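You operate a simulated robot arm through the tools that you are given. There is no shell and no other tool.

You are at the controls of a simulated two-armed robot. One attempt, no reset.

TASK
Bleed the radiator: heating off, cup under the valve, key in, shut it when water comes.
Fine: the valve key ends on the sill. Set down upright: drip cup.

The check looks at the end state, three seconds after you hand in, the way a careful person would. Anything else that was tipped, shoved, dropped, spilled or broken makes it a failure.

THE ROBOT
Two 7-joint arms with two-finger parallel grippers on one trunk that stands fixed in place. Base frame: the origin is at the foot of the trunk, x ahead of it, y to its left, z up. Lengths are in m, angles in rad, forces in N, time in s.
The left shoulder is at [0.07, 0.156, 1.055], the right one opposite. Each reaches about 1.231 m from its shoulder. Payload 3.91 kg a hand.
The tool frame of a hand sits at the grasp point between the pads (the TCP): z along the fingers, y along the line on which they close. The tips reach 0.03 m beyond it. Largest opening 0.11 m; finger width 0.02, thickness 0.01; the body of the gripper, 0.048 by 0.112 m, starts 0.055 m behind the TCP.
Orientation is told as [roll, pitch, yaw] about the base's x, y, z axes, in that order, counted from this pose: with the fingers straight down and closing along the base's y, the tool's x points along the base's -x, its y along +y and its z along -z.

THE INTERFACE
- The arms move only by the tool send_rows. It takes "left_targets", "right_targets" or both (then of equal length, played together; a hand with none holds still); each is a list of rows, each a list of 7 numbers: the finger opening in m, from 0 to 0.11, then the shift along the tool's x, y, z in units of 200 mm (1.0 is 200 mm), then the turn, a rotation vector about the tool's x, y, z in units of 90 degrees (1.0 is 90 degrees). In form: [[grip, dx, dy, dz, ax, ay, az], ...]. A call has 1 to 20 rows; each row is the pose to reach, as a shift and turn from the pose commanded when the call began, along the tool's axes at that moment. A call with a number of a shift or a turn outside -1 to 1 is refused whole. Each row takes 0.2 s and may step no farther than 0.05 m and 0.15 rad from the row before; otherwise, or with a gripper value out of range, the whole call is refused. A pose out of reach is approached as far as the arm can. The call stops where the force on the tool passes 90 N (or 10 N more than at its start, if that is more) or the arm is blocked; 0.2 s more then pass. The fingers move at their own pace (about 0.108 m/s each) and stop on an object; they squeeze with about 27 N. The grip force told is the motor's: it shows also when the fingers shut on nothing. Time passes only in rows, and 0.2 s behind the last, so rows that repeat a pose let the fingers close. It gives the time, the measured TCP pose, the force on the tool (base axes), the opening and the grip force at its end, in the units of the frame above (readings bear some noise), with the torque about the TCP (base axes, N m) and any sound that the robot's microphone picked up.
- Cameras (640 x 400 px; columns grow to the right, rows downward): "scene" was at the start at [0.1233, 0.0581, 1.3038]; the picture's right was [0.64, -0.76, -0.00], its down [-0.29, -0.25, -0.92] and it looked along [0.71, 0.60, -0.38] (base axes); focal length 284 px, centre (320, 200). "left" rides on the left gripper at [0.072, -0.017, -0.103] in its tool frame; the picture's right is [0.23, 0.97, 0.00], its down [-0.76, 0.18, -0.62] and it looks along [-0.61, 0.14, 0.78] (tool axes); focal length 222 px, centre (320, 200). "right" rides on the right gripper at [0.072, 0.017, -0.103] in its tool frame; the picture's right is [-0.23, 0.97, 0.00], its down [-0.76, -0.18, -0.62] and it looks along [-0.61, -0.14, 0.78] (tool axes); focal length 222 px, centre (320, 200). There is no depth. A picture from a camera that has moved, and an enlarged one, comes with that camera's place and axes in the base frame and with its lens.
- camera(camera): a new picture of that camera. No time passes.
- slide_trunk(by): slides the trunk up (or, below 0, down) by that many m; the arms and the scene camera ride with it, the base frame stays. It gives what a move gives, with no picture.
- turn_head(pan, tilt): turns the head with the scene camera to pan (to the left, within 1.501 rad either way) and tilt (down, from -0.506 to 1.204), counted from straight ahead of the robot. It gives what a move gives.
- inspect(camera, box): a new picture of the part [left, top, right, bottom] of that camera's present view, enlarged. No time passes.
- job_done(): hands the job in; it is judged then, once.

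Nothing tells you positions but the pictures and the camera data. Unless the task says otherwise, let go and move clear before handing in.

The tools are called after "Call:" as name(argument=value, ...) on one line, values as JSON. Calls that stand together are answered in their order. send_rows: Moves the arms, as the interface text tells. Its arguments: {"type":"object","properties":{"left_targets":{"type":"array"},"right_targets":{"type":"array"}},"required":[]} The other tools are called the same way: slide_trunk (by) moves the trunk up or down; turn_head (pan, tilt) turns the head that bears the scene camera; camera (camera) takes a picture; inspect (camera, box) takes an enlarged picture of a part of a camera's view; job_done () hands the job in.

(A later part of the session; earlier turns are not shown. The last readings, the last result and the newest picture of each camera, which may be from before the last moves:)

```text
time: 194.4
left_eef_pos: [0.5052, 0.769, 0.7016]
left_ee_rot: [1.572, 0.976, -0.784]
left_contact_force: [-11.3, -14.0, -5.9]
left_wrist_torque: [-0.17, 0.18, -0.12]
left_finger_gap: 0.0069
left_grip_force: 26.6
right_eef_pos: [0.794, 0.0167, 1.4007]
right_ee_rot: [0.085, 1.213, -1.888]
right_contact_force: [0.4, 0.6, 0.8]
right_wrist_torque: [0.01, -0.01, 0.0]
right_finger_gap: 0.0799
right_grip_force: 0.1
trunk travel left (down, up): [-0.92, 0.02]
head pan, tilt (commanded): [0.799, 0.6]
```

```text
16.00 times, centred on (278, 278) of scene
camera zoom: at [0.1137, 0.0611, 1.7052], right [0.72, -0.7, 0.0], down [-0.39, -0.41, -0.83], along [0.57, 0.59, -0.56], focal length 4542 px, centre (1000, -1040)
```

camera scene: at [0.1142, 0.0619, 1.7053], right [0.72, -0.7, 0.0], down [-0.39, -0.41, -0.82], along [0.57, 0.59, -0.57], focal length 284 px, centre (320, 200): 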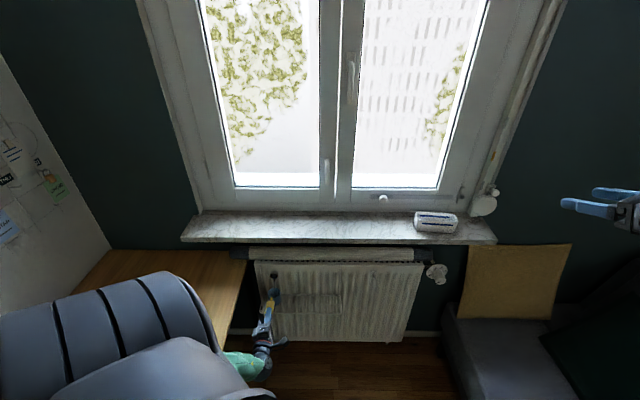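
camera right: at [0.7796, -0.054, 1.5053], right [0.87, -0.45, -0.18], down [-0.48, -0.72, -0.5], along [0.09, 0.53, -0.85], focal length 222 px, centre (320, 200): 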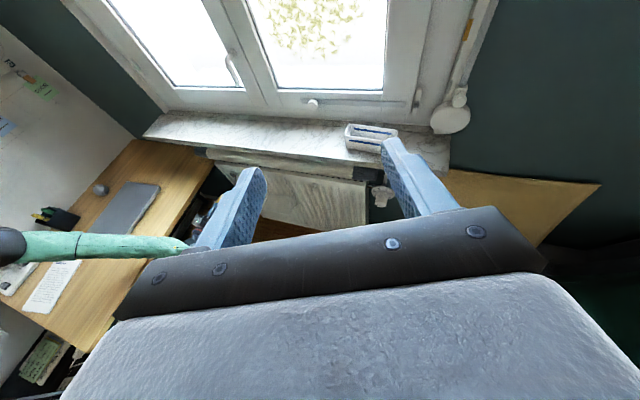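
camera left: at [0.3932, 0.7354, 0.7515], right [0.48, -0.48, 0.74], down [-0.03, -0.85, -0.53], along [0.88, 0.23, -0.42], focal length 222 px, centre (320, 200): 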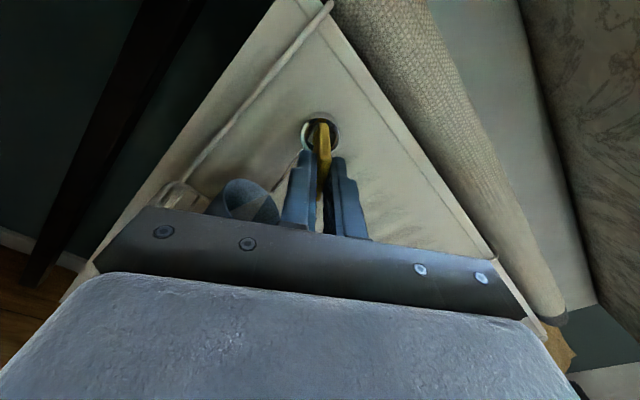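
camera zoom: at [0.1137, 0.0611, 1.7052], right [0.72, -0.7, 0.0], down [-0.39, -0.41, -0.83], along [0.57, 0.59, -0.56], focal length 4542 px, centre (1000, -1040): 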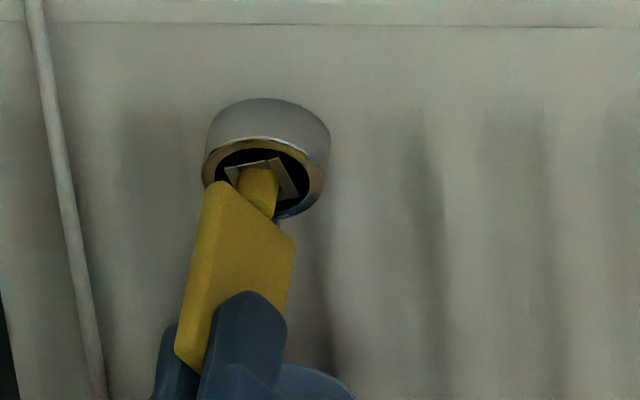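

No change yet, still a pale mist-like cone with no water in sight. I'll wait a little more.

Call:
send_rows(left_targets=[[0.003, 0, 0, 0, 0, 0, 0], [0.003, 0, 0, 0, 0, 0, 0], [0.003, 0, 0, 0, 0, 0, 0], [0.003, 0, 0, 0, 0, 0, 0], [0.003, 0, 0, 0, 0, 0, 0]])

Call:
inspect(camera="left", box=[205, 150, 305, 225])

```text
time: 195.7
left_eef_pos: [0.5058, 0.7699, 0.7021]
left_ee_rot: [1.574, 0.974, -0.784]
left_contact_force: [-11.3, -14.6, -8.7]
left_wrist_torque: [-0.09, 0.13, -0.03]
left_finger_gap: 0.007
left_grip_force: 27.3
right_eef_pos: [0.796, 0.017, 1.4007]
right_ee_rot: [0.086, 1.213, -1.889]
right_contact_force: [-0.2, 0.3, -0.7]
right_wrist_torque: [-0.01, 0.0, 0.0]
right_finger_gap: 0.0798
right_grip_force: 0.1
trunk travel left (down, up): [-0.92, 0.02]
head pan, tilt (commanded): [0.799, 0.6]
```

```text
5.33 times, centred on (255, 188) of left
camera zoom: at [0.3936, 0.7358, 0.7518], right [0.48, -0.48, 0.74], down [-0.03, -0.85, -0.53], along [0.88, 0.23, -0.42], focal length 1185 px, centre (667, 267)
```

zoom: 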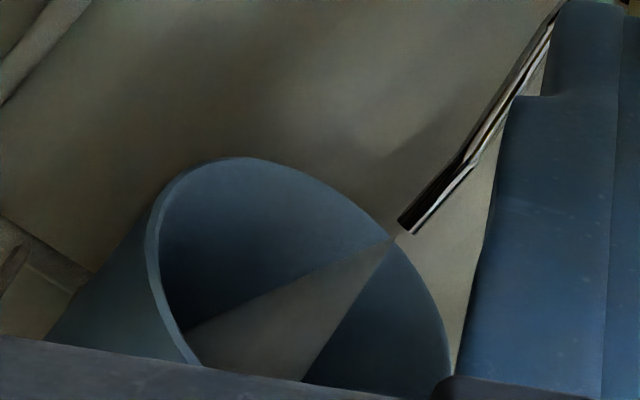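

Still the same. The cup has ample capacity, so I'll wait in short intervals and watch for a change.

Call:
send_rows(left_targets=[[0.003, 0, 0, -0.003, 0, 0, 0], [0.003, 0, 0, -0.003, 0, 0, 0], [0.003, 0, 0, -0.003, 0, 0, 0], [0.003, 0, 0, -0.003, 0, 0, 0], [0.003, 0, 0, -0.003, 0, 0, 0], [0.003, 0, 0, -0.003, 0, 0, 0], [0.003, 0, 0, -0.003, 0, 0, 0]])

Call:
inspect(camera="left", box=[205, 150, 305, 225])

Call:
inspect(camera="scene", box=[265, 265, 305, 305])

```text
time: 197.2
left_eef_pos: [0.5051, 0.7708, 0.7021]
left_ee_rot: [1.572, 0.973, -0.783]
left_contact_force: [-6.6, -6.3, -7.1]
left_wrist_torque: [-0.07, 0.14, 0.02]
left_finger_gap: 0.0071
left_grip_force: 26.7
right_eef_pos: [0.7965, 0.0168, 1.401]
right_ee_rot: [0.087, 1.213, -1.889]
right_contact_force: [-0.1, -0.3, -0.2]
right_wrist_torque: [-0.01, 0.01, -0.04]
right_finger_gap: 0.0798
right_grip_force: 0.0
trunk travel left (down, up): [-0.92, 0.02]
head pan, tilt (commanded): [0.799, 0.6]
```

```text
5.33 times, centred on (255, 188) of left
camera zoom: at [0.3937, 0.7359, 0.7519], right [0.48, -0.48, 0.74], down [-0.03, -0.85, -0.53], along [0.88, 0.23, -0.42], focal length 1185 px, centre (667, 267)
```

zoom: 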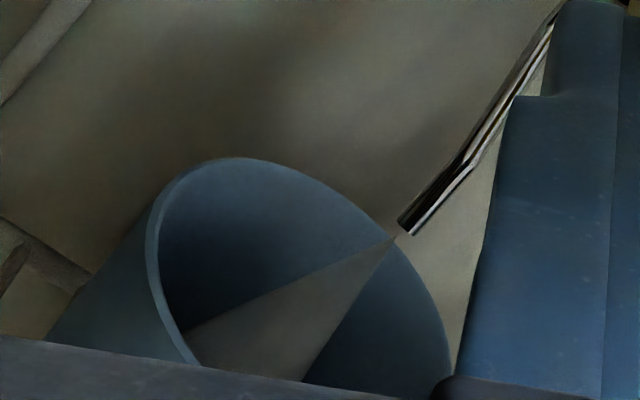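

```text
10.00 times, centred on (285, 285) of scene
camera zoom: at [0.1142, 0.0619, 1.7052], right [0.72, -0.7, 0.0], down [-0.39, -0.41, -0.82], along [0.57, 0.59, -0.57], focal length 2838 px, centre (670, -650)
```

zoom: 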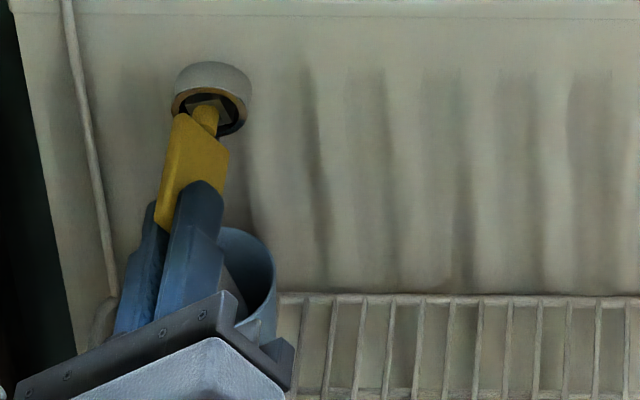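

No change in the cone, but the socket may have shifted. I'll zoom in on the spindle again.

Call:
inspect(camera="scene", box=[266, 267, 286, 287])

Call:
inspect(camera="left", box=[300, 100, 360, 160])

```text
16.00 times, centred on (276, 277) of scene
camera zoom: at [0.1142, 0.0619, 1.7052], right [0.72, -0.7, 0.0], down [-0.39, -0.41, -0.82], along [0.57, 0.59, -0.57], focal length 4542 px, centre (1024, -1032)
```

zoom: 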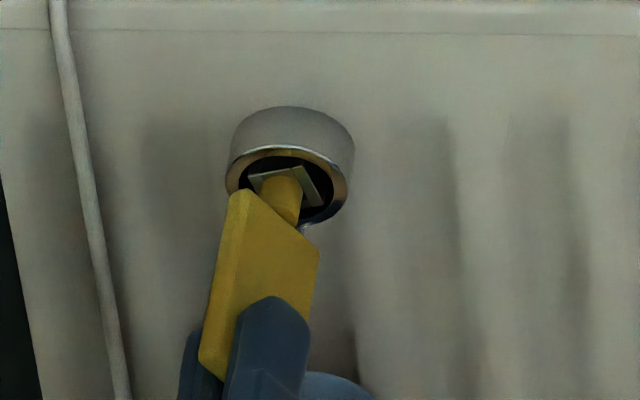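

```text
6.67 times, centred on (330, 130) of left
camera zoom: at [0.3937, 0.7359, 0.7519], right [0.48, -0.48, 0.74], down [-0.03, -0.85, -0.53], along [0.88, 0.23, -0.42], focal length 1481 px, centre (253, 667)
```

zoom: 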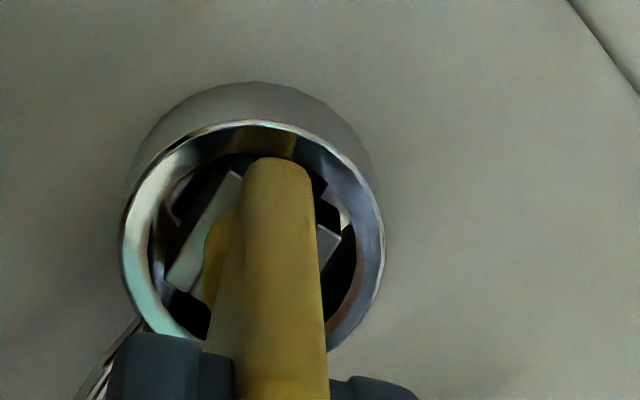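

The lag is just socket play: the tip is now against the corners, about 17° behind. So I can still open further, and I'll continue turning counterclockwise in small steps.

Call:
send_rows(left_targets=[[0.003, 0, 0, -0.003, 0, 0, -0.08], [0.003, 0, 0, -0.003, 0, 0, -0.16]])

Call:
inspect(camera="scene", box=[266, 267, 286, 287])

Call:
inspect(camera="left", box=[200, 100, 360, 230])

```text
time: 197.8
left_eef_pos: [0.5053, 0.7702, 0.7021]
left_ee_rot: [1.571, 0.722, -0.784]
left_contact_force: [0.9, 0.6, -3.8]
left_wrist_torque: [-0.16, 0.19, -0.04]
left_finger_gap: 0.0072
left_grip_force: 27.0
right_eef_pos: [0.7958, 0.0166, 1.4008]
right_ee_rot: [0.087, 1.213, -1.889]
right_contact_force: [0.0, 0.1, 1.2]
right_wrist_torque: [0.01, -0.02, 0.03]
right_finger_gap: 0.0801
right_grip_force: 0.0
trunk travel left (down, up): [-0.92, 0.02]
head pan, tilt (commanded): [0.799, 0.6]
```

```text
16.00 times, centred on (276, 277) of scene
camera zoom: at [0.1146, 0.0621, 1.7053], right [0.72, -0.7, 0.0], down [-0.39, -0.41, -0.82], along [0.57, 0.59, -0.57], focal length 4542 px, centre (1024, -1032)
```

zoom: 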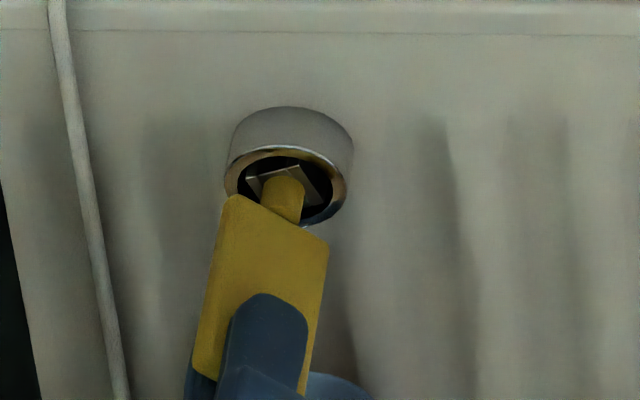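

```text
3.08 times, centred on (280, 165) of left
camera zoom: at [0.3864, 0.7431, 0.7364], right [0.33, -0.33, 0.88], down [0.05, -0.93, -0.37], along [0.94, 0.16, -0.29], focal length 684 px, centre (443, 308)
```

zoom: 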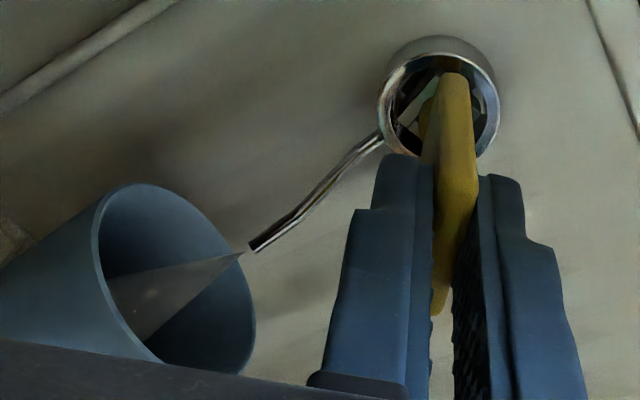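

The jet from the spout into the cup is clearly visible now, with faint specks, so the valve is open. I'll hold here and watch for the change from air to water.

Call:
send_rows(left_targets=[[0.003, 0, 0, 0, 0, 0, 0], [0.003, 0, 0, 0, 0, 0, 0], [0.003, 0, 0, 0, 0, 0, 0]])

Call:
inspect(camera="left", box=[200, 140, 300, 230])

```text
time: 198.7
left_eef_pos: [0.5042, 0.7684, 0.7014]
left_ee_rot: [1.572, 0.723, -0.784]
left_contact_force: [0.6, -0.3, -0.1]
left_wrist_torque: [-0.01, 0.03, -0.01]
left_finger_gap: 0.0071
left_grip_force: 27.5
right_eef_pos: [0.7948, 0.0179, 1.3992]
right_ee_rot: [0.087, 1.213, -1.887]
right_contact_force: [0.2, 0.4, 0.8]
right_wrist_torque: [0.02, -0.02, 0.0]
right_finger_gap: 0.0801
right_grip_force: 0.1
trunk travel left (down, up): [-0.92, 0.02]
head pan, tilt (commanded): [0.799, 0.6]
```

```text
4.44 times, centred on (250, 185) of left
camera zoom: at [0.3855, 0.7426, 0.7363], right [0.33, -0.34, 0.88], down [0.05, -0.93, -0.37], along [0.94, 0.17, -0.29], focal length 987 px, centre (631, 267)
```

zoom: 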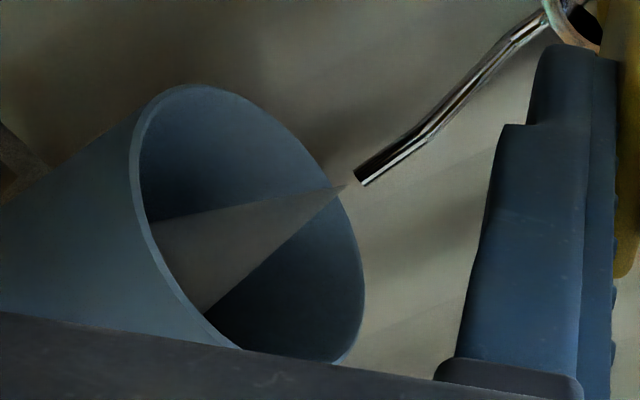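

Still a pale cone with no visible water level. I'll keep waiting in short intervals.

Call:
send_rows(left_targets=[[0.003, 0, 0, 0, 0, 0, 0], [0.003, 0, 0, 0, 0, 0, 0], [0.003, 0, 0, 0, 0, 0, 0], [0.003, 0, 0, 0, 0, 0, 0], [0.003, 0, 0, 0, 0, 0, 0], [0.003, 0, 0, 0, 0, 0, 0]])

Call:
inspect(camera="left", box=[200, 140, 300, 230])

Call:
inspect(camera="scene", box=[270, 280, 300, 310])

```text
time: 200.1
left_eef_pos: [0.5042, 0.769, 0.7012]
left_ee_rot: [1.574, 0.722, -0.784]
left_contact_force: [1.1, 1.5, 1.7]
left_wrist_torque: [0.03, -0.07, 0.1]
left_finger_gap: 0.0066
left_grip_force: 27.2
right_eef_pos: [0.7952, 0.0166, 1.3993]
right_ee_rot: [0.086, 1.214, -1.887]
right_contact_force: [0.0, -0.2, 0.4]
right_wrist_torque: [-0.02, -0.03, 0.0]
right_finger_gap: 0.08
right_grip_force: 0.0
trunk travel left (down, up): [-0.92, 0.02]
head pan, tilt (commanded): [0.799, 0.6]
```

```text
4.44 times, centred on (250, 185) of left
camera zoom: at [0.3855, 0.7426, 0.7363], right [0.33, -0.34, 0.88], down [0.05, -0.93, -0.37], along [0.94, 0.17, -0.29], focal length 987 px, centre (631, 267)
```

zoom: 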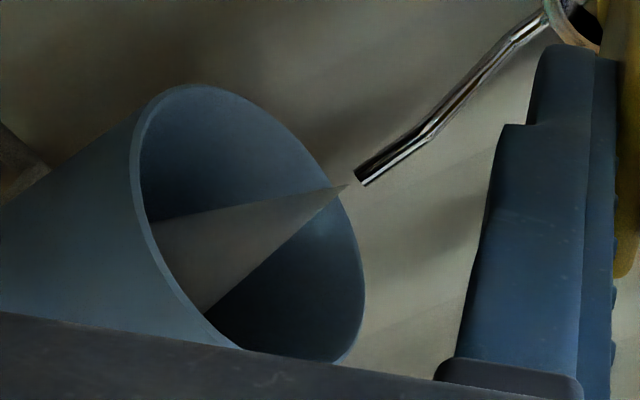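

```text
13.33 times, centred on (285, 295) of scene
camera zoom: at [0.1142, 0.0617, 1.7052], right [0.72, -0.7, 0.0], down [-0.39, -0.41, -0.82], along [0.57, 0.59, -0.57], focal length 3785 px, centre (787, -1067)
```

zoom: 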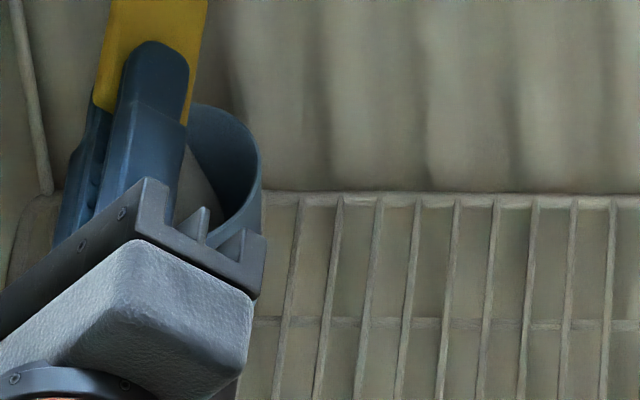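

No change. I'll continue to wait and watch, checking for any sound or water.

Call:
send_rows(left_targets=[[0.003, 0, 0, 0, 0, 0, 0], [0.003, 0, 0, 0, 0, 0, 0], [0.003, 0, 0, 0, 0, 0, 0], [0.003, 0, 0, 0, 0, 0, 0], [0.003, 0, 0, 0, 0, 0, 0], [0.003, 0, 0, 0, 0, 0, 0], [0.003, 0, 0, 0, 0, 0, 0], [0.003, 0, 0, 0, 0, 0, 0]])

Call:
inspect(camera="left", box=[200, 140, 300, 230])

Call:
inspect(camera="scene", box=[266, 267, 286, 287])

```text
time: 201.8
left_eef_pos: [0.5041, 0.7687, 0.7022]
left_ee_rot: [1.573, 0.723, -0.784]
left_contact_force: [-0.5, 0.0, -0.7]
left_wrist_torque: [-0.02, 0.0, 0.03]
left_finger_gap: 0.0069
left_grip_force: 26.8
right_eef_pos: [0.7945, 0.0171, 1.4015]
right_ee_rot: [0.085, 1.213, -1.889]
right_contact_force: [0.0, -0.9, 0.3]
right_wrist_torque: [0.01, 0.01, 0.01]
right_finger_gap: 0.0798
right_grip_force: 0.1
trunk travel left (down, up): [-0.92, 0.02]
head pan, tilt (commanded): [0.799, 0.6]
```

```text
4.44 times, centred on (250, 185) of left
camera zoom: at [0.3854, 0.7424, 0.7361], right [0.33, -0.34, 0.88], down [0.05, -0.93, -0.37], along [0.94, 0.17, -0.29], focal length 987 px, centre (631, 267)
```

zoom: 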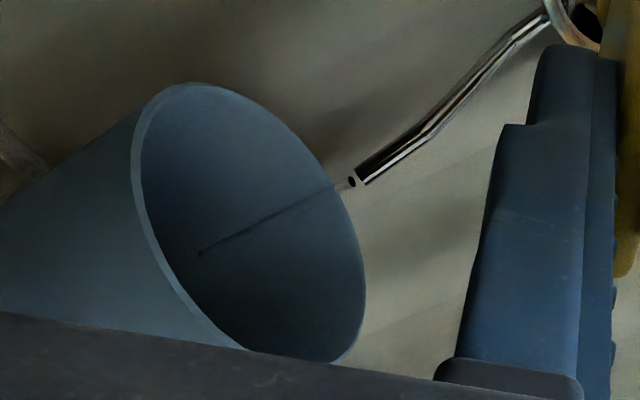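

```text
16.00 times, centred on (276, 277) of scene
camera zoom: at [0.1142, 0.0617, 1.7052], right [0.72, -0.7, 0.0], down [-0.39, -0.41, -0.82], along [0.57, 0.59, -0.57], focal length 4542 px, centre (1024, -1032)
```

zoom: 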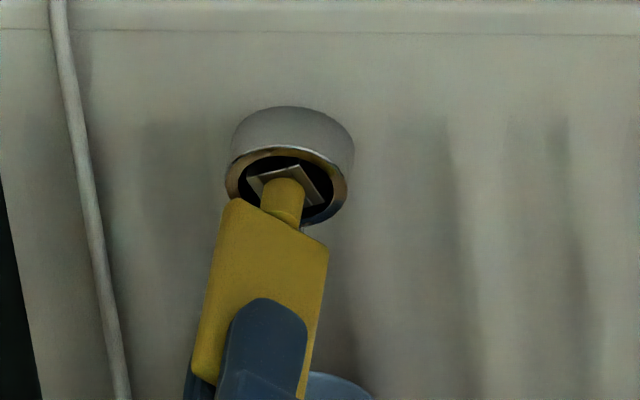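

The cone has turned into a thin stream, so water is coming. I'll close now by turning clockwise.

Call:
send_rows(left_targets=[[0.003, 0, 0, 0.003, 0, 0, 0.09], [0.003, 0, 0, 0.003, 0, 0, 0.18], [0.003, 0, 0, 0.003, 0, 0, 0.27], [0.003, 0, 0, 0.003, 0, 0, 0.36], [0.003, 0, 0, 0.003, 0, 0, 0.45], [0.003, 0, 0, 0.003, 0, 0, 0.54], [0.003, 0, 0, 0.003, 0, 0, 0.63], [0.003, 0, 0, 0.003, 0, 0, 0.72], [0.003, 0, 0, 0.003, 0, 0, 0.81], [0.003, 0, 0, 0.003, 0, 0, 0.9], [0.003, 0, 0, 0.003, 0, 0, 0.99]])

Call:
inspect(camera="scene", box=[266, 267, 286, 287])

Call:
camera(camera="left")

```text
time: 204.2
left_eef_pos: [0.5052, 0.77, 0.7017]
left_ee_rot: [-1.572, 0.861, 2.354]
left_contact_force: [9.0, -6.2, 0.7]
left_wrist_torque: [0.06, -0.08, -0.82]
left_finger_gap: 0.007
left_grip_force: 27.0
right_eef_pos: [0.7952, 0.0178, 1.4004]
right_ee_rot: [0.084, 1.214, -1.89]
right_contact_force: [-0.4, -0.1, 0.5]
right_wrist_torque: [0.03, -0.02, 0.03]
right_finger_gap: 0.0799
right_grip_force: 0.1
trunk travel left (down, up): [-0.92, 0.02]
head pan, tilt (commanded): [0.799, 0.6]
```

```text
16.00 times, centred on (276, 277) of scene
camera zoom: at [0.1144, 0.0612, 1.7052], right [0.72, -0.7, 0.0], down [-0.39, -0.41, -0.82], along [0.57, 0.59, -0.57], focal length 4542 px, centre (1024, -1032)
```

zoom: 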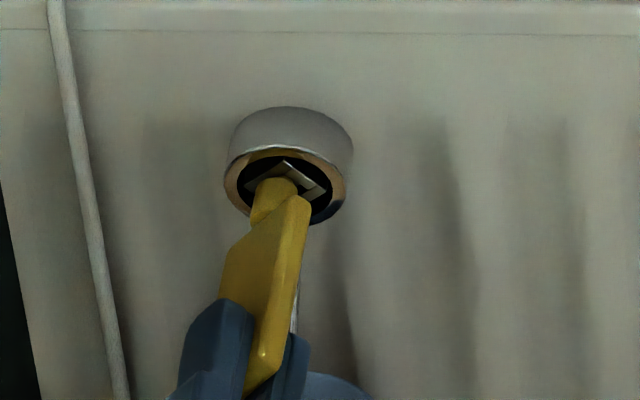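

```text
taken
camera left: at [0.4562, 0.672, 0.7672], right [0.63, -0.63, -0.46], down [-0.7, -0.18, -0.69], along [0.35, 0.76, -0.55], focal length 222 px, centre (320, 200)
```

left: 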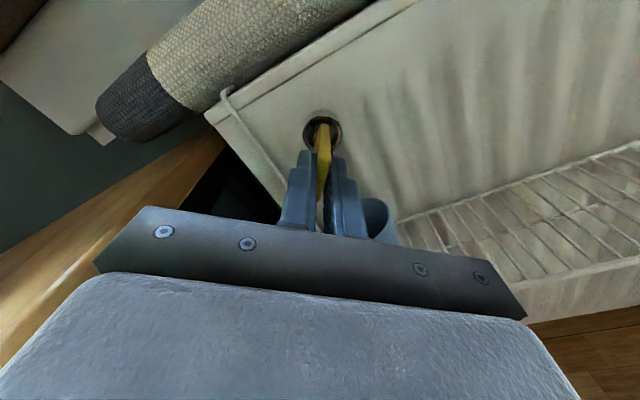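

The spindle is following clockwise and is now around 45° open. I'll continue closing to the start angle.

Call:
send_rows(left_targets=[[0.003, 0, 0, 0.002, 0, 0, 0.09], [0.003, 0, 0, 0.002, 0, 0, 0.18], [0.003, 0, 0, 0.002, 0, 0, 0.27], [0.003, 0, 0, 0.002, 0, 0, 0.36], [0.003, 0, 0, 0.002, 0, 0, 0.45], [0.003, 0, 0, 0.002, 0, 0, 0.54]])

Call:
inspect(camera="scene", box=[266, 267, 286, 287])

Call:
inspect(camera="left", box=[260, 80, 420, 220])

```text
time: 205.7
left_eef_pos: [0.5048, 0.7675, 0.7025]
left_ee_rot: [-1.571, 0.015, 2.356]
left_contact_force: [9.8, -11.0, 6.9]
left_wrist_torque: [-0.14, 0.04, -0.25]
left_finger_gap: 0.0076
left_grip_force: 26.8
right_eef_pos: [0.795, 0.016, 1.3997]
right_ee_rot: [0.083, 1.215, -1.89]
right_contact_force: [0.3, -0.2, 0.5]
right_wrist_torque: [0.01, -0.03, 0.01]
right_finger_gap: 0.0802
right_grip_force: 0.0
trunk travel left (down, up): [-0.92, 0.02]
head pan, tilt (commanded): [0.799, 0.6]
```

```text
16.00 times, centred on (276, 277) of scene
camera zoom: at [0.1145, 0.06, 1.7053], right [0.72, -0.7, 0.0], down [-0.39, -0.4, -0.83], along [0.57, 0.59, -0.56], focal length 4542 px, centre (1024, -1032)
```

zoom: 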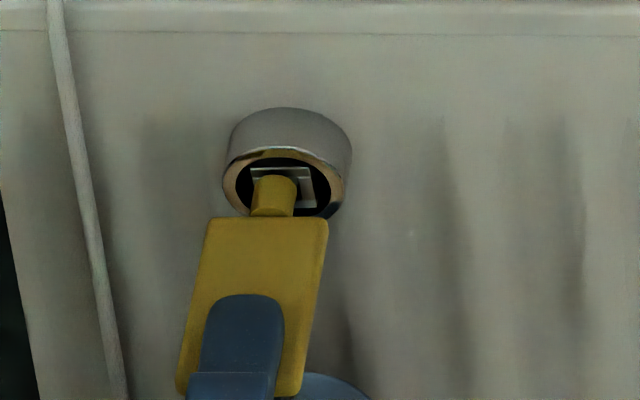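

```text
2.86 times, centred on (340, 150) of left
camera zoom: at [0.4838, 0.6445, 0.7193], right [0.17, -0.17, -0.97], down [-0.98, 0.1, -0.19], along [0.13, 0.98, -0.15], focal length 635 px, centre (263, 343)
```

zoom: 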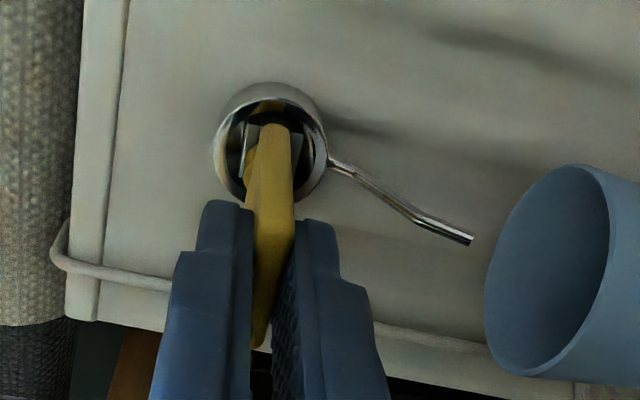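

The frame is level again at its original closed angle, and the stream has stopped. I'll snug it slightly clockwise to make sure it is shut.

Call:
send_rows(left_targets=[[0.003, 0, 0, 0, 0, 0, 0.06], [0.003, 0, 0, 0, 0, 0, 0.12]])

Call:
inspect(camera="scene", box=[266, 267, 286, 287])

Call:
inspect(camera="left", box=[260, 80, 420, 220])

```text
time: 206.2
left_eef_pos: [0.5048, 0.7685, 0.7019]
left_ee_rot: [-1.573, -0.173, 2.355]
left_contact_force: [9.7, -12.1, 10.1]
left_wrist_torque: [-0.52, -0.36, -0.58]
left_finger_gap: 0.0099
left_grip_force: 27.3
right_eef_pos: [0.7953, 0.0159, 1.4016]
right_ee_rot: [0.084, 1.215, -1.892]
right_contact_force: [1.1, 0.0, -0.8]
right_wrist_torque: [0.02, 0.01, 0.04]
right_finger_gap: 0.0802
right_grip_force: 0.1
trunk travel left (down, up): [-0.92, 0.02]
head pan, tilt (commanded): [0.799, 0.6]
```

```text
16.00 times, centred on (276, 277) of scene
camera zoom: at [0.1142, 0.0598, 1.7054], right [0.72, -0.7, 0.0], down [-0.39, -0.4, -0.83], along [0.57, 0.59, -0.56], focal length 4542 px, centre (1024, -1032)
```

zoom: 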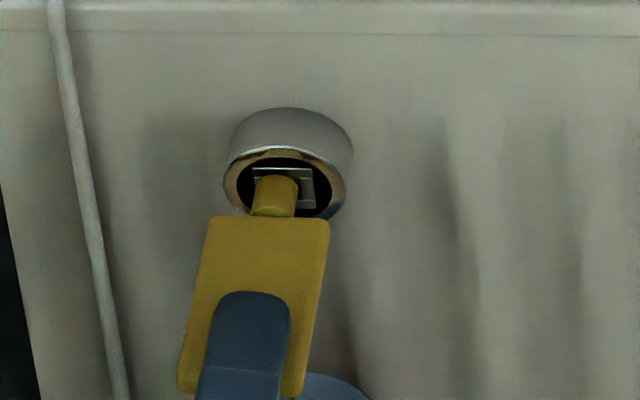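

```text
2.86 times, centred on (340, 150) of left
camera zoom: at [0.485, 0.6435, 0.7056], right [0.04, -0.04, -1.0], down [-0.99, 0.11, -0.04], along [0.11, 0.99, -0.03], focal length 635 px, centre (263, 343)
```

zoom: 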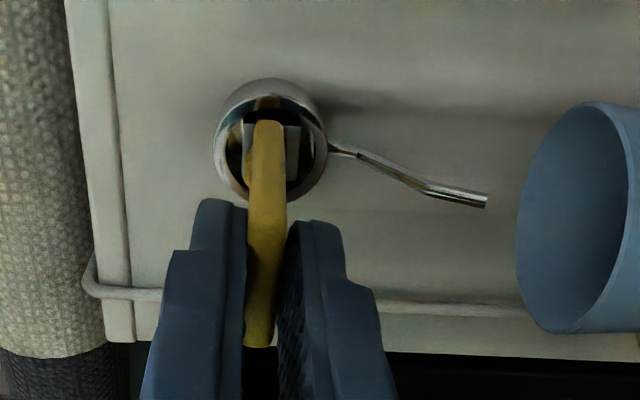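

The key now hits a firm stop (the fingers twisted while key and frame stayed level), so the valve is fully closed. I'll untwist the grip, check that the key is flush, then withdraw straight out.

Call:
send_rows(left_targets=[[0.003, 0.003, 0, 0, 0, 0, -0.06], [0.003, 0.003, 0, 0, 0, 0, -0.12], [0.003, 0.003, 0, 0, 0, 0, -0.12]])

Call:
inspect(camera="left", box=[200, 80, 420, 240])

Call:
inspect(camera="scene", box=[262, 267, 302, 307])

```text
time: 207.1
left_eef_pos: [0.5046, 0.7691, 0.7024]
left_ee_rot: [-1.572, 0.016, 2.359]
left_contact_force: [2.6, -6.0, 11.0]
left_wrist_torque: [-0.11, 0.05, 0.09]
left_finger_gap: 0.0066
left_grip_force: 26.7
right_eef_pos: [0.795, 0.0163, 1.4004]
right_ee_rot: [0.086, 1.215, -1.89]
right_contact_force: [-0.3, -0.1, -0.4]
right_wrist_torque: [-0.01, 0.02, 0.0]
right_finger_gap: 0.08
right_grip_force: 0.0
trunk travel left (down, up): [-0.92, 0.02]
head pan, tilt (commanded): [0.799, 0.6]
```

```text
2.50 times, centred on (310, 160) of left
camera zoom: at [0.483, 0.6455, 0.7194], right [0.17, -0.17, -0.97], down [-0.98, 0.1, -0.19], along [0.12, 0.98, -0.15], focal length 555 px, centre (345, 300)
```

zoom: 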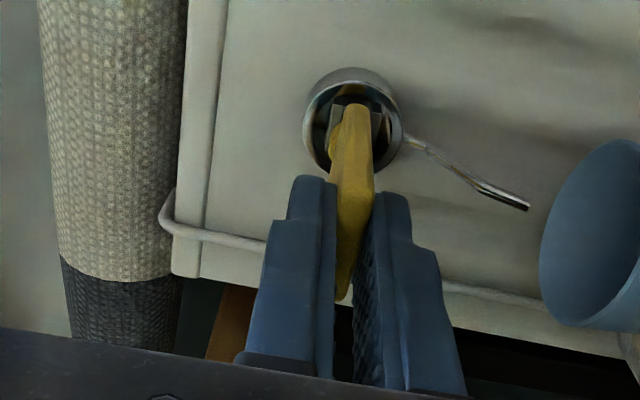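

```text
10.00 times, centred on (282, 287) of scene
camera zoom: at [0.1137, 0.0601, 1.7054], right [0.72, -0.7, 0.0], down [-0.39, -0.4, -0.83], along [0.57, 0.59, -0.56], focal length 2838 px, centre (700, -670)
```

zoom: 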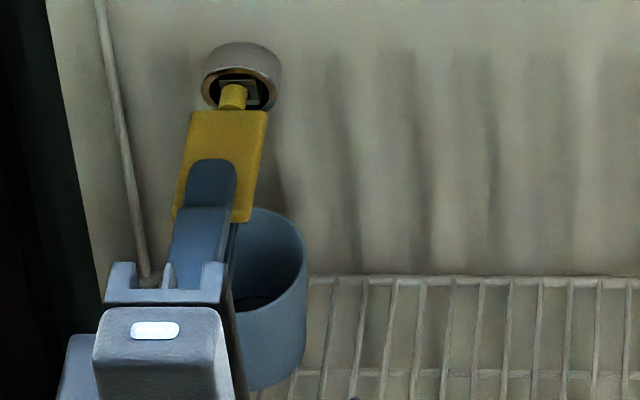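

The grip is flush, the stream is gone and the cup stands fine. I'll withdraw the key straight out.

Call:
send_rows(left_targets=[[0.003, 0, -0.005, -0.02, 0, 0, 0], [0.003, 0, -0.005, -0.05, 0, 0, 0], [0.003, 0, -0.005, -0.1, 0, 0, 0], [0.003, 0, -0.005, -0.2, 0, 0, 0], [0.003, 0, -0.005, -0.35, 0, 0, 0], [0.003, 0, -0.005, -0.5, 0, 0, 0]])

Call:
inspect(camera="left", box=[200, 60, 460, 240])

Call:
inspect(camera="scene", box=[250, 262, 310, 322])

```text
time: 208.4
left_eef_pos: [0.433, 0.6972, 0.7024]
left_ee_rot: [-1.572, 0.016, 2.357]
left_contact_force: [0.1, -0.1, 1.1]
left_wrist_torque: [-0.04, 0.05, 0.01]
left_finger_gap: 0.0069
left_grip_force: 26.9
right_eef_pos: [0.7941, 0.0165, 1.4021]
right_ee_rot: [0.088, 1.213, -1.888]
right_contact_force: [0.2, -0.1, 0.1]
right_wrist_torque: [0.01, -0.02, 0.0]
right_finger_gap: 0.0799
right_grip_force: 0.0
trunk travel left (down, up): [-0.92, 0.02]
head pan, tilt (commanded): [0.799, 0.6]
```

```text
2.22 times, centred on (330, 150) of left
camera zoom: at [0.4125, 0.5737, 0.7202], right [0.17, -0.17, -0.97], down [-0.98, 0.1, -0.19], along [0.13, 0.98, -0.15], focal length 494 px, centre (298, 311)
```

zoom: 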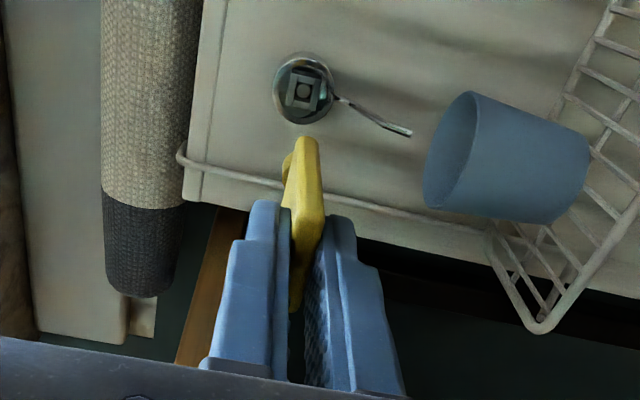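

```text
6.67 times, centred on (280, 292) of scene
camera zoom: at [0.1137, 0.0614, 1.7053], right [0.72, -0.7, 0.0], down [-0.39, -0.41, -0.83], along [0.58, 0.59, -0.56], focal length 1892 px, centre (587, -413)
```

zoom: 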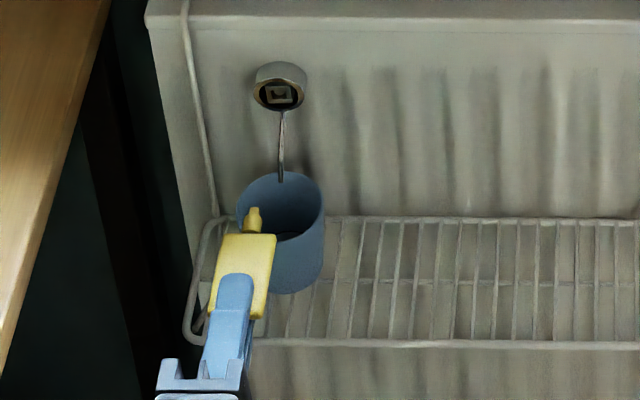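

The key is out, the socket is back at its original angle, no stream remains, and the cup stands. I'll carry the key back up to the sill.

Call:
send_rows(left_targets=[[0.003, 0.112, -0.135, 0.0105, 0, 0, 0], [0.003, 0.224, -0.269, 0.021, 0, 0, 0], [0.003, 0.337, -0.404, 0.0315, 0, 0, 0], [0.003, 0.449, -0.538, 0.042, 0, 0, 0], [0.003, 0.561, -0.673, 0.0525, 0, 0, 0]])

Call:
send_rows(left_targets=[[0.003, 0.112, -0.135, 0.0105, 0, 0, 0], [0.003, 0.224, -0.269, 0.021, 0, 0, 0], [0.003, 0.337, -0.404, 0.0315, 0, 0, 0], [0.003, 0.449, -0.538, 0.042, 0, 0, 0], [0.003, 0.561, -0.673, 0.0525, 0, 0, 0]])

Call:
inspect(camera="scene", box=[280, 205, 360, 270])

Call:
inspect(camera="left", box=[220, 60, 420, 220])

```text
time: 209.7
left_eef_pos: [0.5211, 0.6261, 0.8382]
left_ee_rot: [-1.572, 0.016, 2.356]
left_contact_force: [0.1, -0.5, -0.7]
left_wrist_torque: [-0.02, 0.01, -0.02]
left_finger_gap: 0.0069
left_grip_force: 26.6
right_eef_pos: [0.7953, 0.017, 1.4]
right_ee_rot: [0.086, 1.213, -1.89]
right_contact_force: [0.1, -0.5, 0.1]
right_wrist_torque: [-0.02, 0.03, 0.02]
right_finger_gap: 0.0799
right_grip_force: 0.1
trunk travel left (down, up): [-0.92, 0.02]
head pan, tilt (commanded): [0.799, 0.6]
```

```text
time: 210.8
left_eef_pos: [0.6063, 0.5554, 0.9755]
left_ee_rot: [-1.57, 0.018, 2.358]
left_contact_force: [0.6, 1.1, -0.5]
left_wrist_torque: [-0.05, 0.01, 0.01]
left_finger_gap: 0.0071
left_grip_force: 27.1
right_eef_pos: [0.7955, 0.0168, 1.3999]
right_ee_rot: [0.083, 1.213, -1.89]
right_contact_force: [0.6, 0.2, 0.1]
right_wrist_torque: [-0.01, 0.03, 0.0]
right_finger_gap: 0.08
right_grip_force: 0.0
trunk travel left (down, up): [-0.92, 0.02]
head pan, tilt (commanded): [0.799, 0.6]
```

```text
6.15 times, centred on (320, 238) of scene
camera zoom: at [0.1149, 0.0613, 1.7052], right [0.72, -0.7, 0.0], down [-0.39, -0.41, -0.82], along [0.57, 0.59, -0.57], focal length 1747 px, centre (320, -31)
```

zoom: 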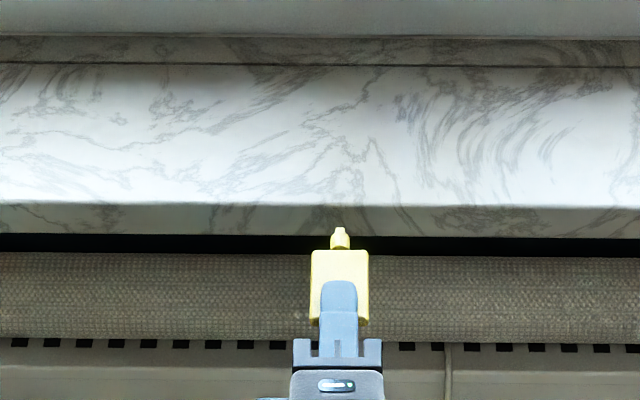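

```text
2.50 times, centred on (320, 140) of left
camera zoom: at [0.584, 0.4321, 0.9934], right [0.17, -0.17, -0.97], down [-0.98, 0.1, -0.19], along [0.12, 0.98, -0.15], focal length 555 px, centre (320, 350)
```

zoom: 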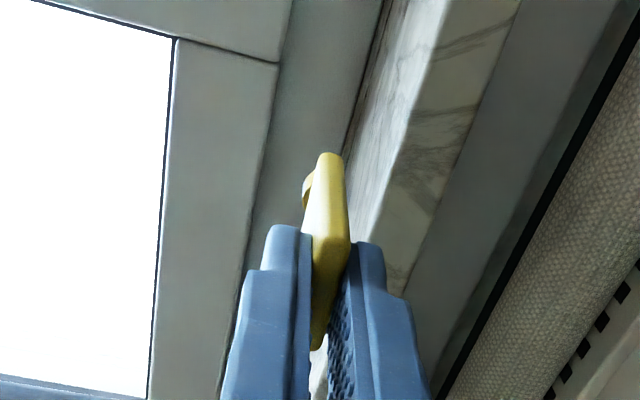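

The key is still well gripped. I'll move it over the sill edge about 1.5 cm above the surface, at its original spot.

Call:
send_rows(left_targets=[[0.003, -0.003, 0.022, 0.147, 0, 0, 0], [0.003, -0.006, 0.045, 0.294, 0, 0, 0], [0.003, -0.009, 0.067, 0.441, 0, 0, 0], [0.003, -0.0125, 0.09, 0.583, 0, 0, 0]])

Call:
inspect(camera="scene", box=[280, 205, 360, 255])

Call:
inspect(camera="left", box=[240, 80, 400, 240])

```text
time: 211.8
left_eef_pos: [0.6883, 0.6434, 0.956]
left_ee_rot: [-1.57, 0.015, 2.355]
left_contact_force: [-0.2, -0.8, -0.4]
left_wrist_torque: [0.0, -0.01, 0.02]
left_finger_gap: 0.0067
left_grip_force: 26.4
right_eef_pos: [0.7962, 0.0181, 1.4003]
right_ee_rot: [0.084, 1.213, -1.89]
right_contact_force: [0.3, -0.3, -0.2]
right_wrist_torque: [-0.01, 0.0, -0.03]
right_finger_gap: 0.0799
right_grip_force: 0.2
trunk travel left (down, up): [-0.92, 0.02]
head pan, tilt (commanded): [0.799, 0.6]
```

```text
8.00 times, centred on (320, 230) of scene
camera zoom: at [0.1156, 0.0621, 1.7051], right [0.72, -0.7, 0.0], down [-0.39, -0.41, -0.82], along [0.57, 0.59, -0.57], focal length 2271 px, centre (320, -40)
```

zoom: 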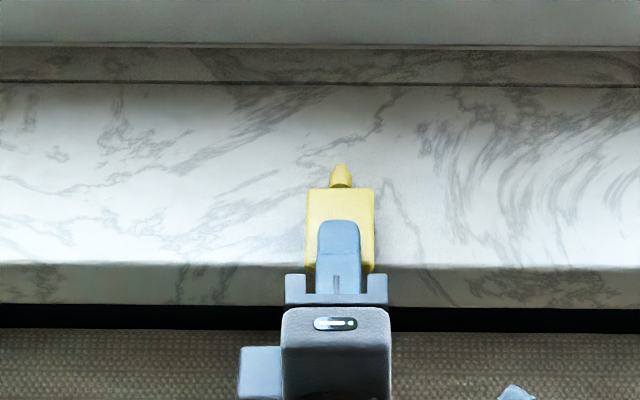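

```text
2.50 times, centred on (320, 160) of left
camera zoom: at [0.6665, 0.5194, 0.9732], right [0.17, -0.17, -0.97], down [-0.98, 0.1, -0.19], along [0.12, 0.98, -0.15], focal length 555 px, centre (320, 300)
```

zoom: 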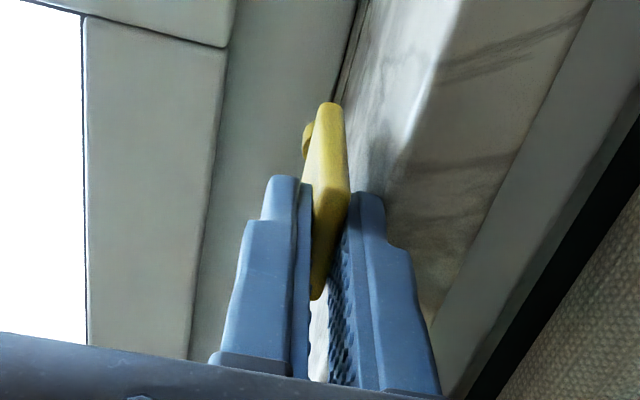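

I'll pull back 3 mm so the lower finger clears the sill's edge, then lower the key onto the sill.

Call:
send_rows(left_targets=[[0.003, 0, 0, -0.016, 0, 0, 0], [0.003, 0, 0.025, -0.016, 0, 0, 0], [0.003, 0, 0.045, -0.016, 0, 0, 0]])

```text
time: 212.7
left_eef_pos: [0.6849, 0.6387, 0.9477]
left_ee_rot: [-1.571, 0.018, 2.357]
left_contact_force: [-0.3, 0.0, -0.4]
left_wrist_torque: [-0.01, -0.01, 0.01]
left_finger_gap: 0.0071
left_grip_force: 26.9
right_eef_pos: [0.7951, 0.0166, 1.4002]
right_ee_rot: [0.087, 1.212, -1.889]
right_contact_force: [0.8, 0.1, 1.2]
right_wrist_torque: [-0.01, 0.02, 0.02]
right_finger_gap: 0.08
right_grip_force: 0.1
trunk travel left (down, up): [-0.92, 0.02]
head pan, tilt (commanded): [0.799, 0.6]
```

No contact yet. I'll lower 2 mm more.

Call:
send_rows(left_targets=[[0.003, 0, 0.005, 0, 0, 0, 0], [0.003, 0, 0.01, 0, 0, 0, 0]])

Call:
inspect(camera="left", box=[260, 90, 380, 210])

```text
time: 213.2
left_eef_pos: [0.6836, 0.6396, 0.9454]
left_ee_rot: [-1.572, 0.015, 2.357]
left_contact_force: [-0.8, 1.1, 0.6]
left_wrist_torque: [0.0, -0.01, 0.0]
left_finger_gap: 0.0072
left_grip_force: 26.6
right_eef_pos: [0.7943, 0.0172, 1.4001]
right_ee_rot: [0.085, 1.214, -1.889]
right_contact_force: [0.2, -0.2, 0.1]
right_wrist_torque: [-0.01, 0.02, -0.01]
right_finger_gap: 0.0799
right_grip_force: 0.0
trunk travel left (down, up): [-0.92, 0.02]
head pan, tilt (commanded): [0.799, 0.6]
```

```text
3.33 times, centred on (320, 150) of left
camera zoom: at [0.662, 0.5152, 0.9633], right [0.17, -0.17, -0.97], down [-0.98, 0.1, -0.19], along [0.13, 0.98, -0.15], focal length 740 px, centre (320, 367)
```

zoom: 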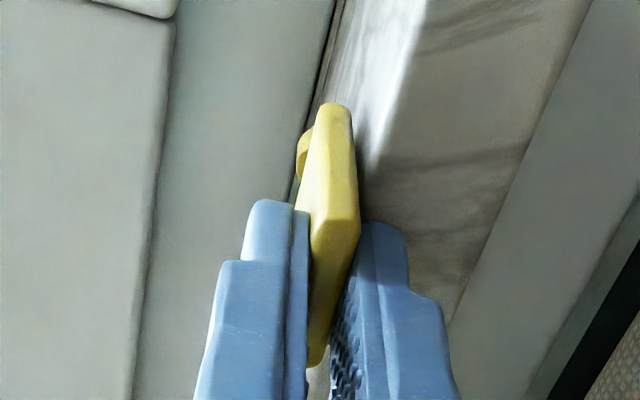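

Almost at the original grasp height. One more millimetre.

Call:
send_rows(left_targets=[[0.003, 0, 0.004, 0, 0, 0, 0], [0.003, 0, 0.008, 0, 0, 0, 0]])

```text
time: 213.8
left_eef_pos: [0.6827, 0.6399, 0.9466]
left_ee_rot: [-1.573, 0.016, 2.357]
left_contact_force: [0.6, 1.3, 3.0]
left_wrist_torque: [0.15, -0.18, -0.02]
left_finger_gap: 0.0069
left_grip_force: 27.4
right_eef_pos: [0.7959, 0.0169, 1.4005]
right_ee_rot: [0.085, 1.213, -1.888]
right_contact_force: [0.2, -0.5, 0.0]
right_wrist_torque: [-0.01, 0.02, -0.03]
right_finger_gap: 0.0798
right_grip_force: 0.1
trunk travel left (down, up): [-0.92, 0.02]
head pan, tilt (commanded): [0.799, 0.6]
```

Light contact with the sill. I'll open the fingers gently to release the key.

Call:
send_rows(left_targets=[[0.012, 0, 0, 0, 0, 0, 0], [0.02, 0, 0, 0, 0, 0, 0], [0.034, 0, 0, 0, 0, 0, 0], [0.034, 0, 0, 0, 0, 0, 0]])

Call:
inspect(camera="left", box=[260, 90, 380, 210])

Call:
inspect(camera="scene", box=[280, 205, 360, 255])

```text
time: 214.8
left_eef_pos: [0.6839, 0.6399, 0.9442]
left_ee_rot: [-1.573, 0.015, 2.356]
left_contact_force: [-0.3, -0.7, -0.7]
left_wrist_torque: [0.0, 0.01, 0.0]
left_finger_gap: 0.0338
left_grip_force: 0.0
right_eef_pos: [0.7941, 0.0173, 1.4007]
right_ee_rot: [0.085, 1.213, -1.889]
right_contact_force: [0.1, 0.5, -0.4]
right_wrist_torque: [-0.06, -0.02, -0.01]
right_finger_gap: 0.08
right_grip_force: 0.0
trunk travel left (down, up): [-0.92, 0.02]
head pan, tilt (commanded): [0.799, 0.6]
```

```text
3.33 times, centred on (320, 150) of left
camera zoom: at [0.6621, 0.5152, 0.9623], right [0.17, -0.17, -0.97], down [-0.98, 0.1, -0.19], along [0.13, 0.98, -0.15], focal length 740 px, centre (320, 367)
```

zoom: 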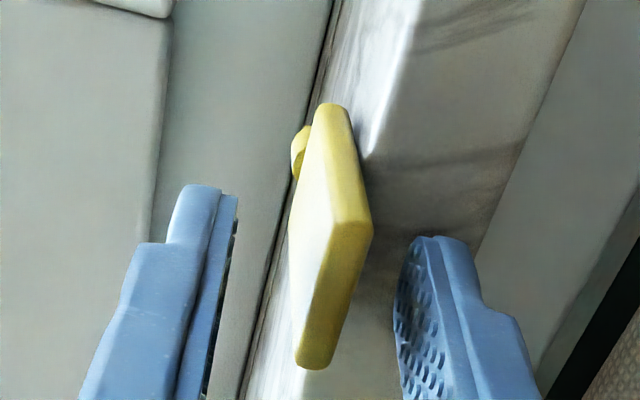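

```text
8.00 times, centred on (320, 230) of scene
camera zoom: at [0.1143, 0.0616, 1.7052], right [0.72, -0.7, 0.0], down [-0.39, -0.41, -0.82], along [0.57, 0.59, -0.57], focal length 2271 px, centre (320, -40)
```

zoom: 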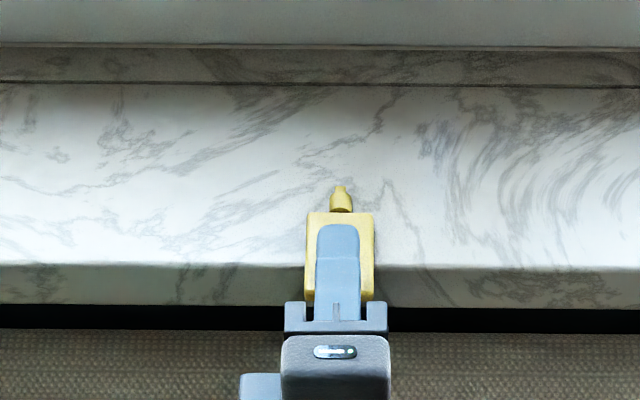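

The key is resting on the sill. I'll back the fingers straight out, then check its stability.

Call:
send_rows(left_targets=[[0.034, 0, 0, -0.05, 0, 0, 0], [0.034, 0, 0, -0.1, 0, 0, 0], [0.034, 0, 0, -0.2, 0, 0, 0], [0.034, 0, 0, -0.3, 0, 0, 0]])

Call:
inspect(camera="left", box=[260, 60, 400, 200])

Call:
inspect(camera="scene", box=[280, 205, 360, 255])

```text
time: 215.8
left_eef_pos: [0.6424, 0.5965, 0.9452]
left_ee_rot: [-1.572, 0.016, 2.355]
left_contact_force: [0.0, -0.6, 0.2]
left_wrist_torque: [-0.02, 0.0, 0.0]
left_finger_gap: 0.0338
left_grip_force: 0.1
right_eef_pos: [0.7949, 0.0171, 1.4022]
right_ee_rot: [0.087, 1.213, -1.889]
right_contact_force: [0.8, -0.3, -0.2]
right_wrist_torque: [-0.01, 0.01, 0.01]
right_finger_gap: 0.0801
right_grip_force: 0.1
trunk travel left (down, up): [-0.92, 0.02]
head pan, tilt (commanded): [0.799, 0.6]
```

```text
2.86 times, centred on (330, 130) of left
camera zoom: at [0.6203, 0.4717, 0.9622], right [0.17, -0.17, -0.97], down [-0.98, 0.1, -0.19], along [0.13, 0.98, -0.15], focal length 635 px, centre (291, 400)
```

zoom: 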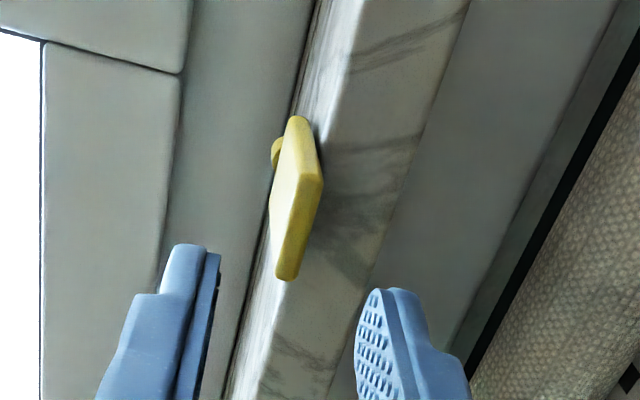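

```text
8.00 times, centred on (320, 230) of scene
camera zoom: at [0.1137, 0.0613, 1.7053], right [0.72, -0.7, 0.0], down [-0.39, -0.41, -0.83], along [0.57, 0.59, -0.56], focal length 2271 px, centre (320, -40)
```

zoom: 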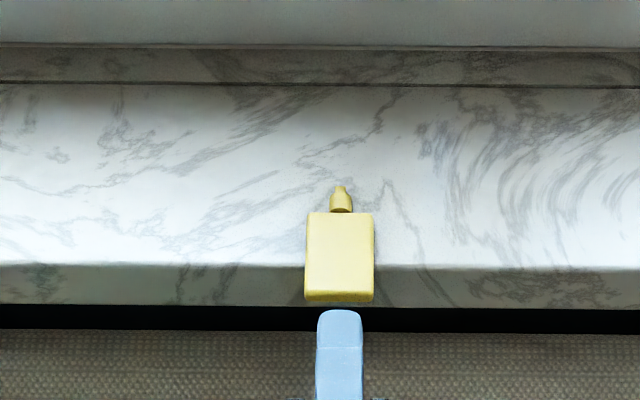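

The key rests stably but overhangs about 26 mm. With closed fingertips I'll gently push it about 2 cm further onto the sill so it sits securely.

Call:
send_rows(left_targets=[[0.0, 0, -0.013, 0, 0, 0, 0], [0.0, 0, -0.013, 0, 0, 0, 0], [0.0, 0, -0.013, 0.1, 0, 0, 0], [0.0, 0, -0.013, 0.19, 0, 0, 0]])

Call:
inspect(camera="left", box=[260, 80, 380, 200])

Call:
inspect(camera="scene", box=[280, 205, 360, 255])

```text
time: 216.8
left_eef_pos: [0.6698, 0.6241, 0.9454]
left_ee_rot: [-1.571, 0.016, 2.357]
left_contact_force: [-0.1, 0.3, 0.8]
left_wrist_torque: [0.0, 0.02, -0.02]
left_finger_gap: 0.0
left_grip_force: 26.7
right_eef_pos: [0.7941, 0.0169, 1.4007]
right_ee_rot: [0.085, 1.214, -1.889]
right_contact_force: [-0.2, 0.2, 0.1]
right_wrist_torque: [0.02, 0.0, 0.0]
right_finger_gap: 0.0801
right_grip_force: 0.1
trunk travel left (down, up): [-0.92, 0.02]
head pan, tilt (commanded): [0.799, 0.6]
```

```text
3.33 times, centred on (320, 140) of left
camera zoom: at [0.6473, 0.4997, 0.9637], right [0.17, -0.17, -0.97], down [-0.98, 0.1, -0.19], along [0.13, 0.98, -0.15], focal length 740 px, centre (320, 400)
```

zoom: 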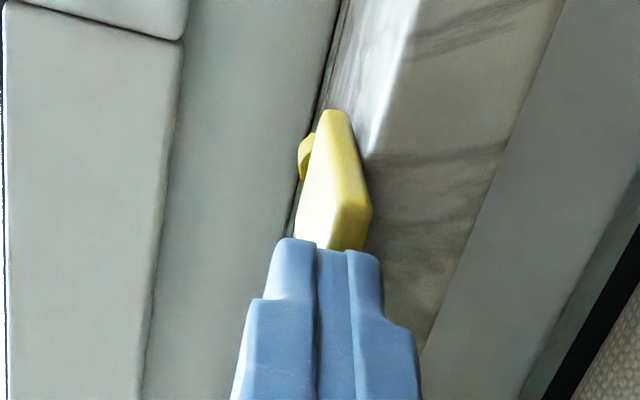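

```text
8.00 times, centred on (320, 230) of scene
camera zoom: at [0.1145, 0.0619, 1.7052], right [0.72, -0.7, 0.0], down [-0.39, -0.41, -0.82], along [0.57, 0.59, -0.57], focal length 2271 px, centre (320, -40)
```

zoom: 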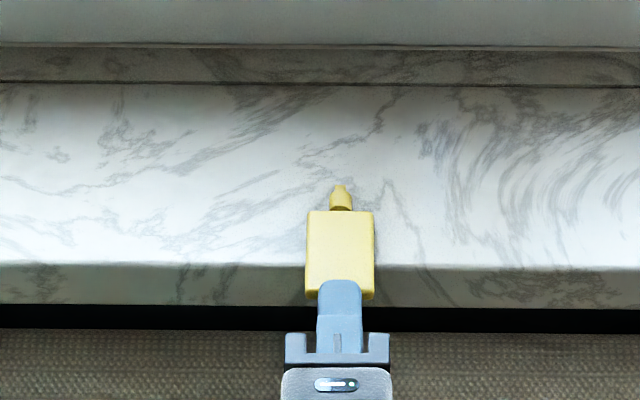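

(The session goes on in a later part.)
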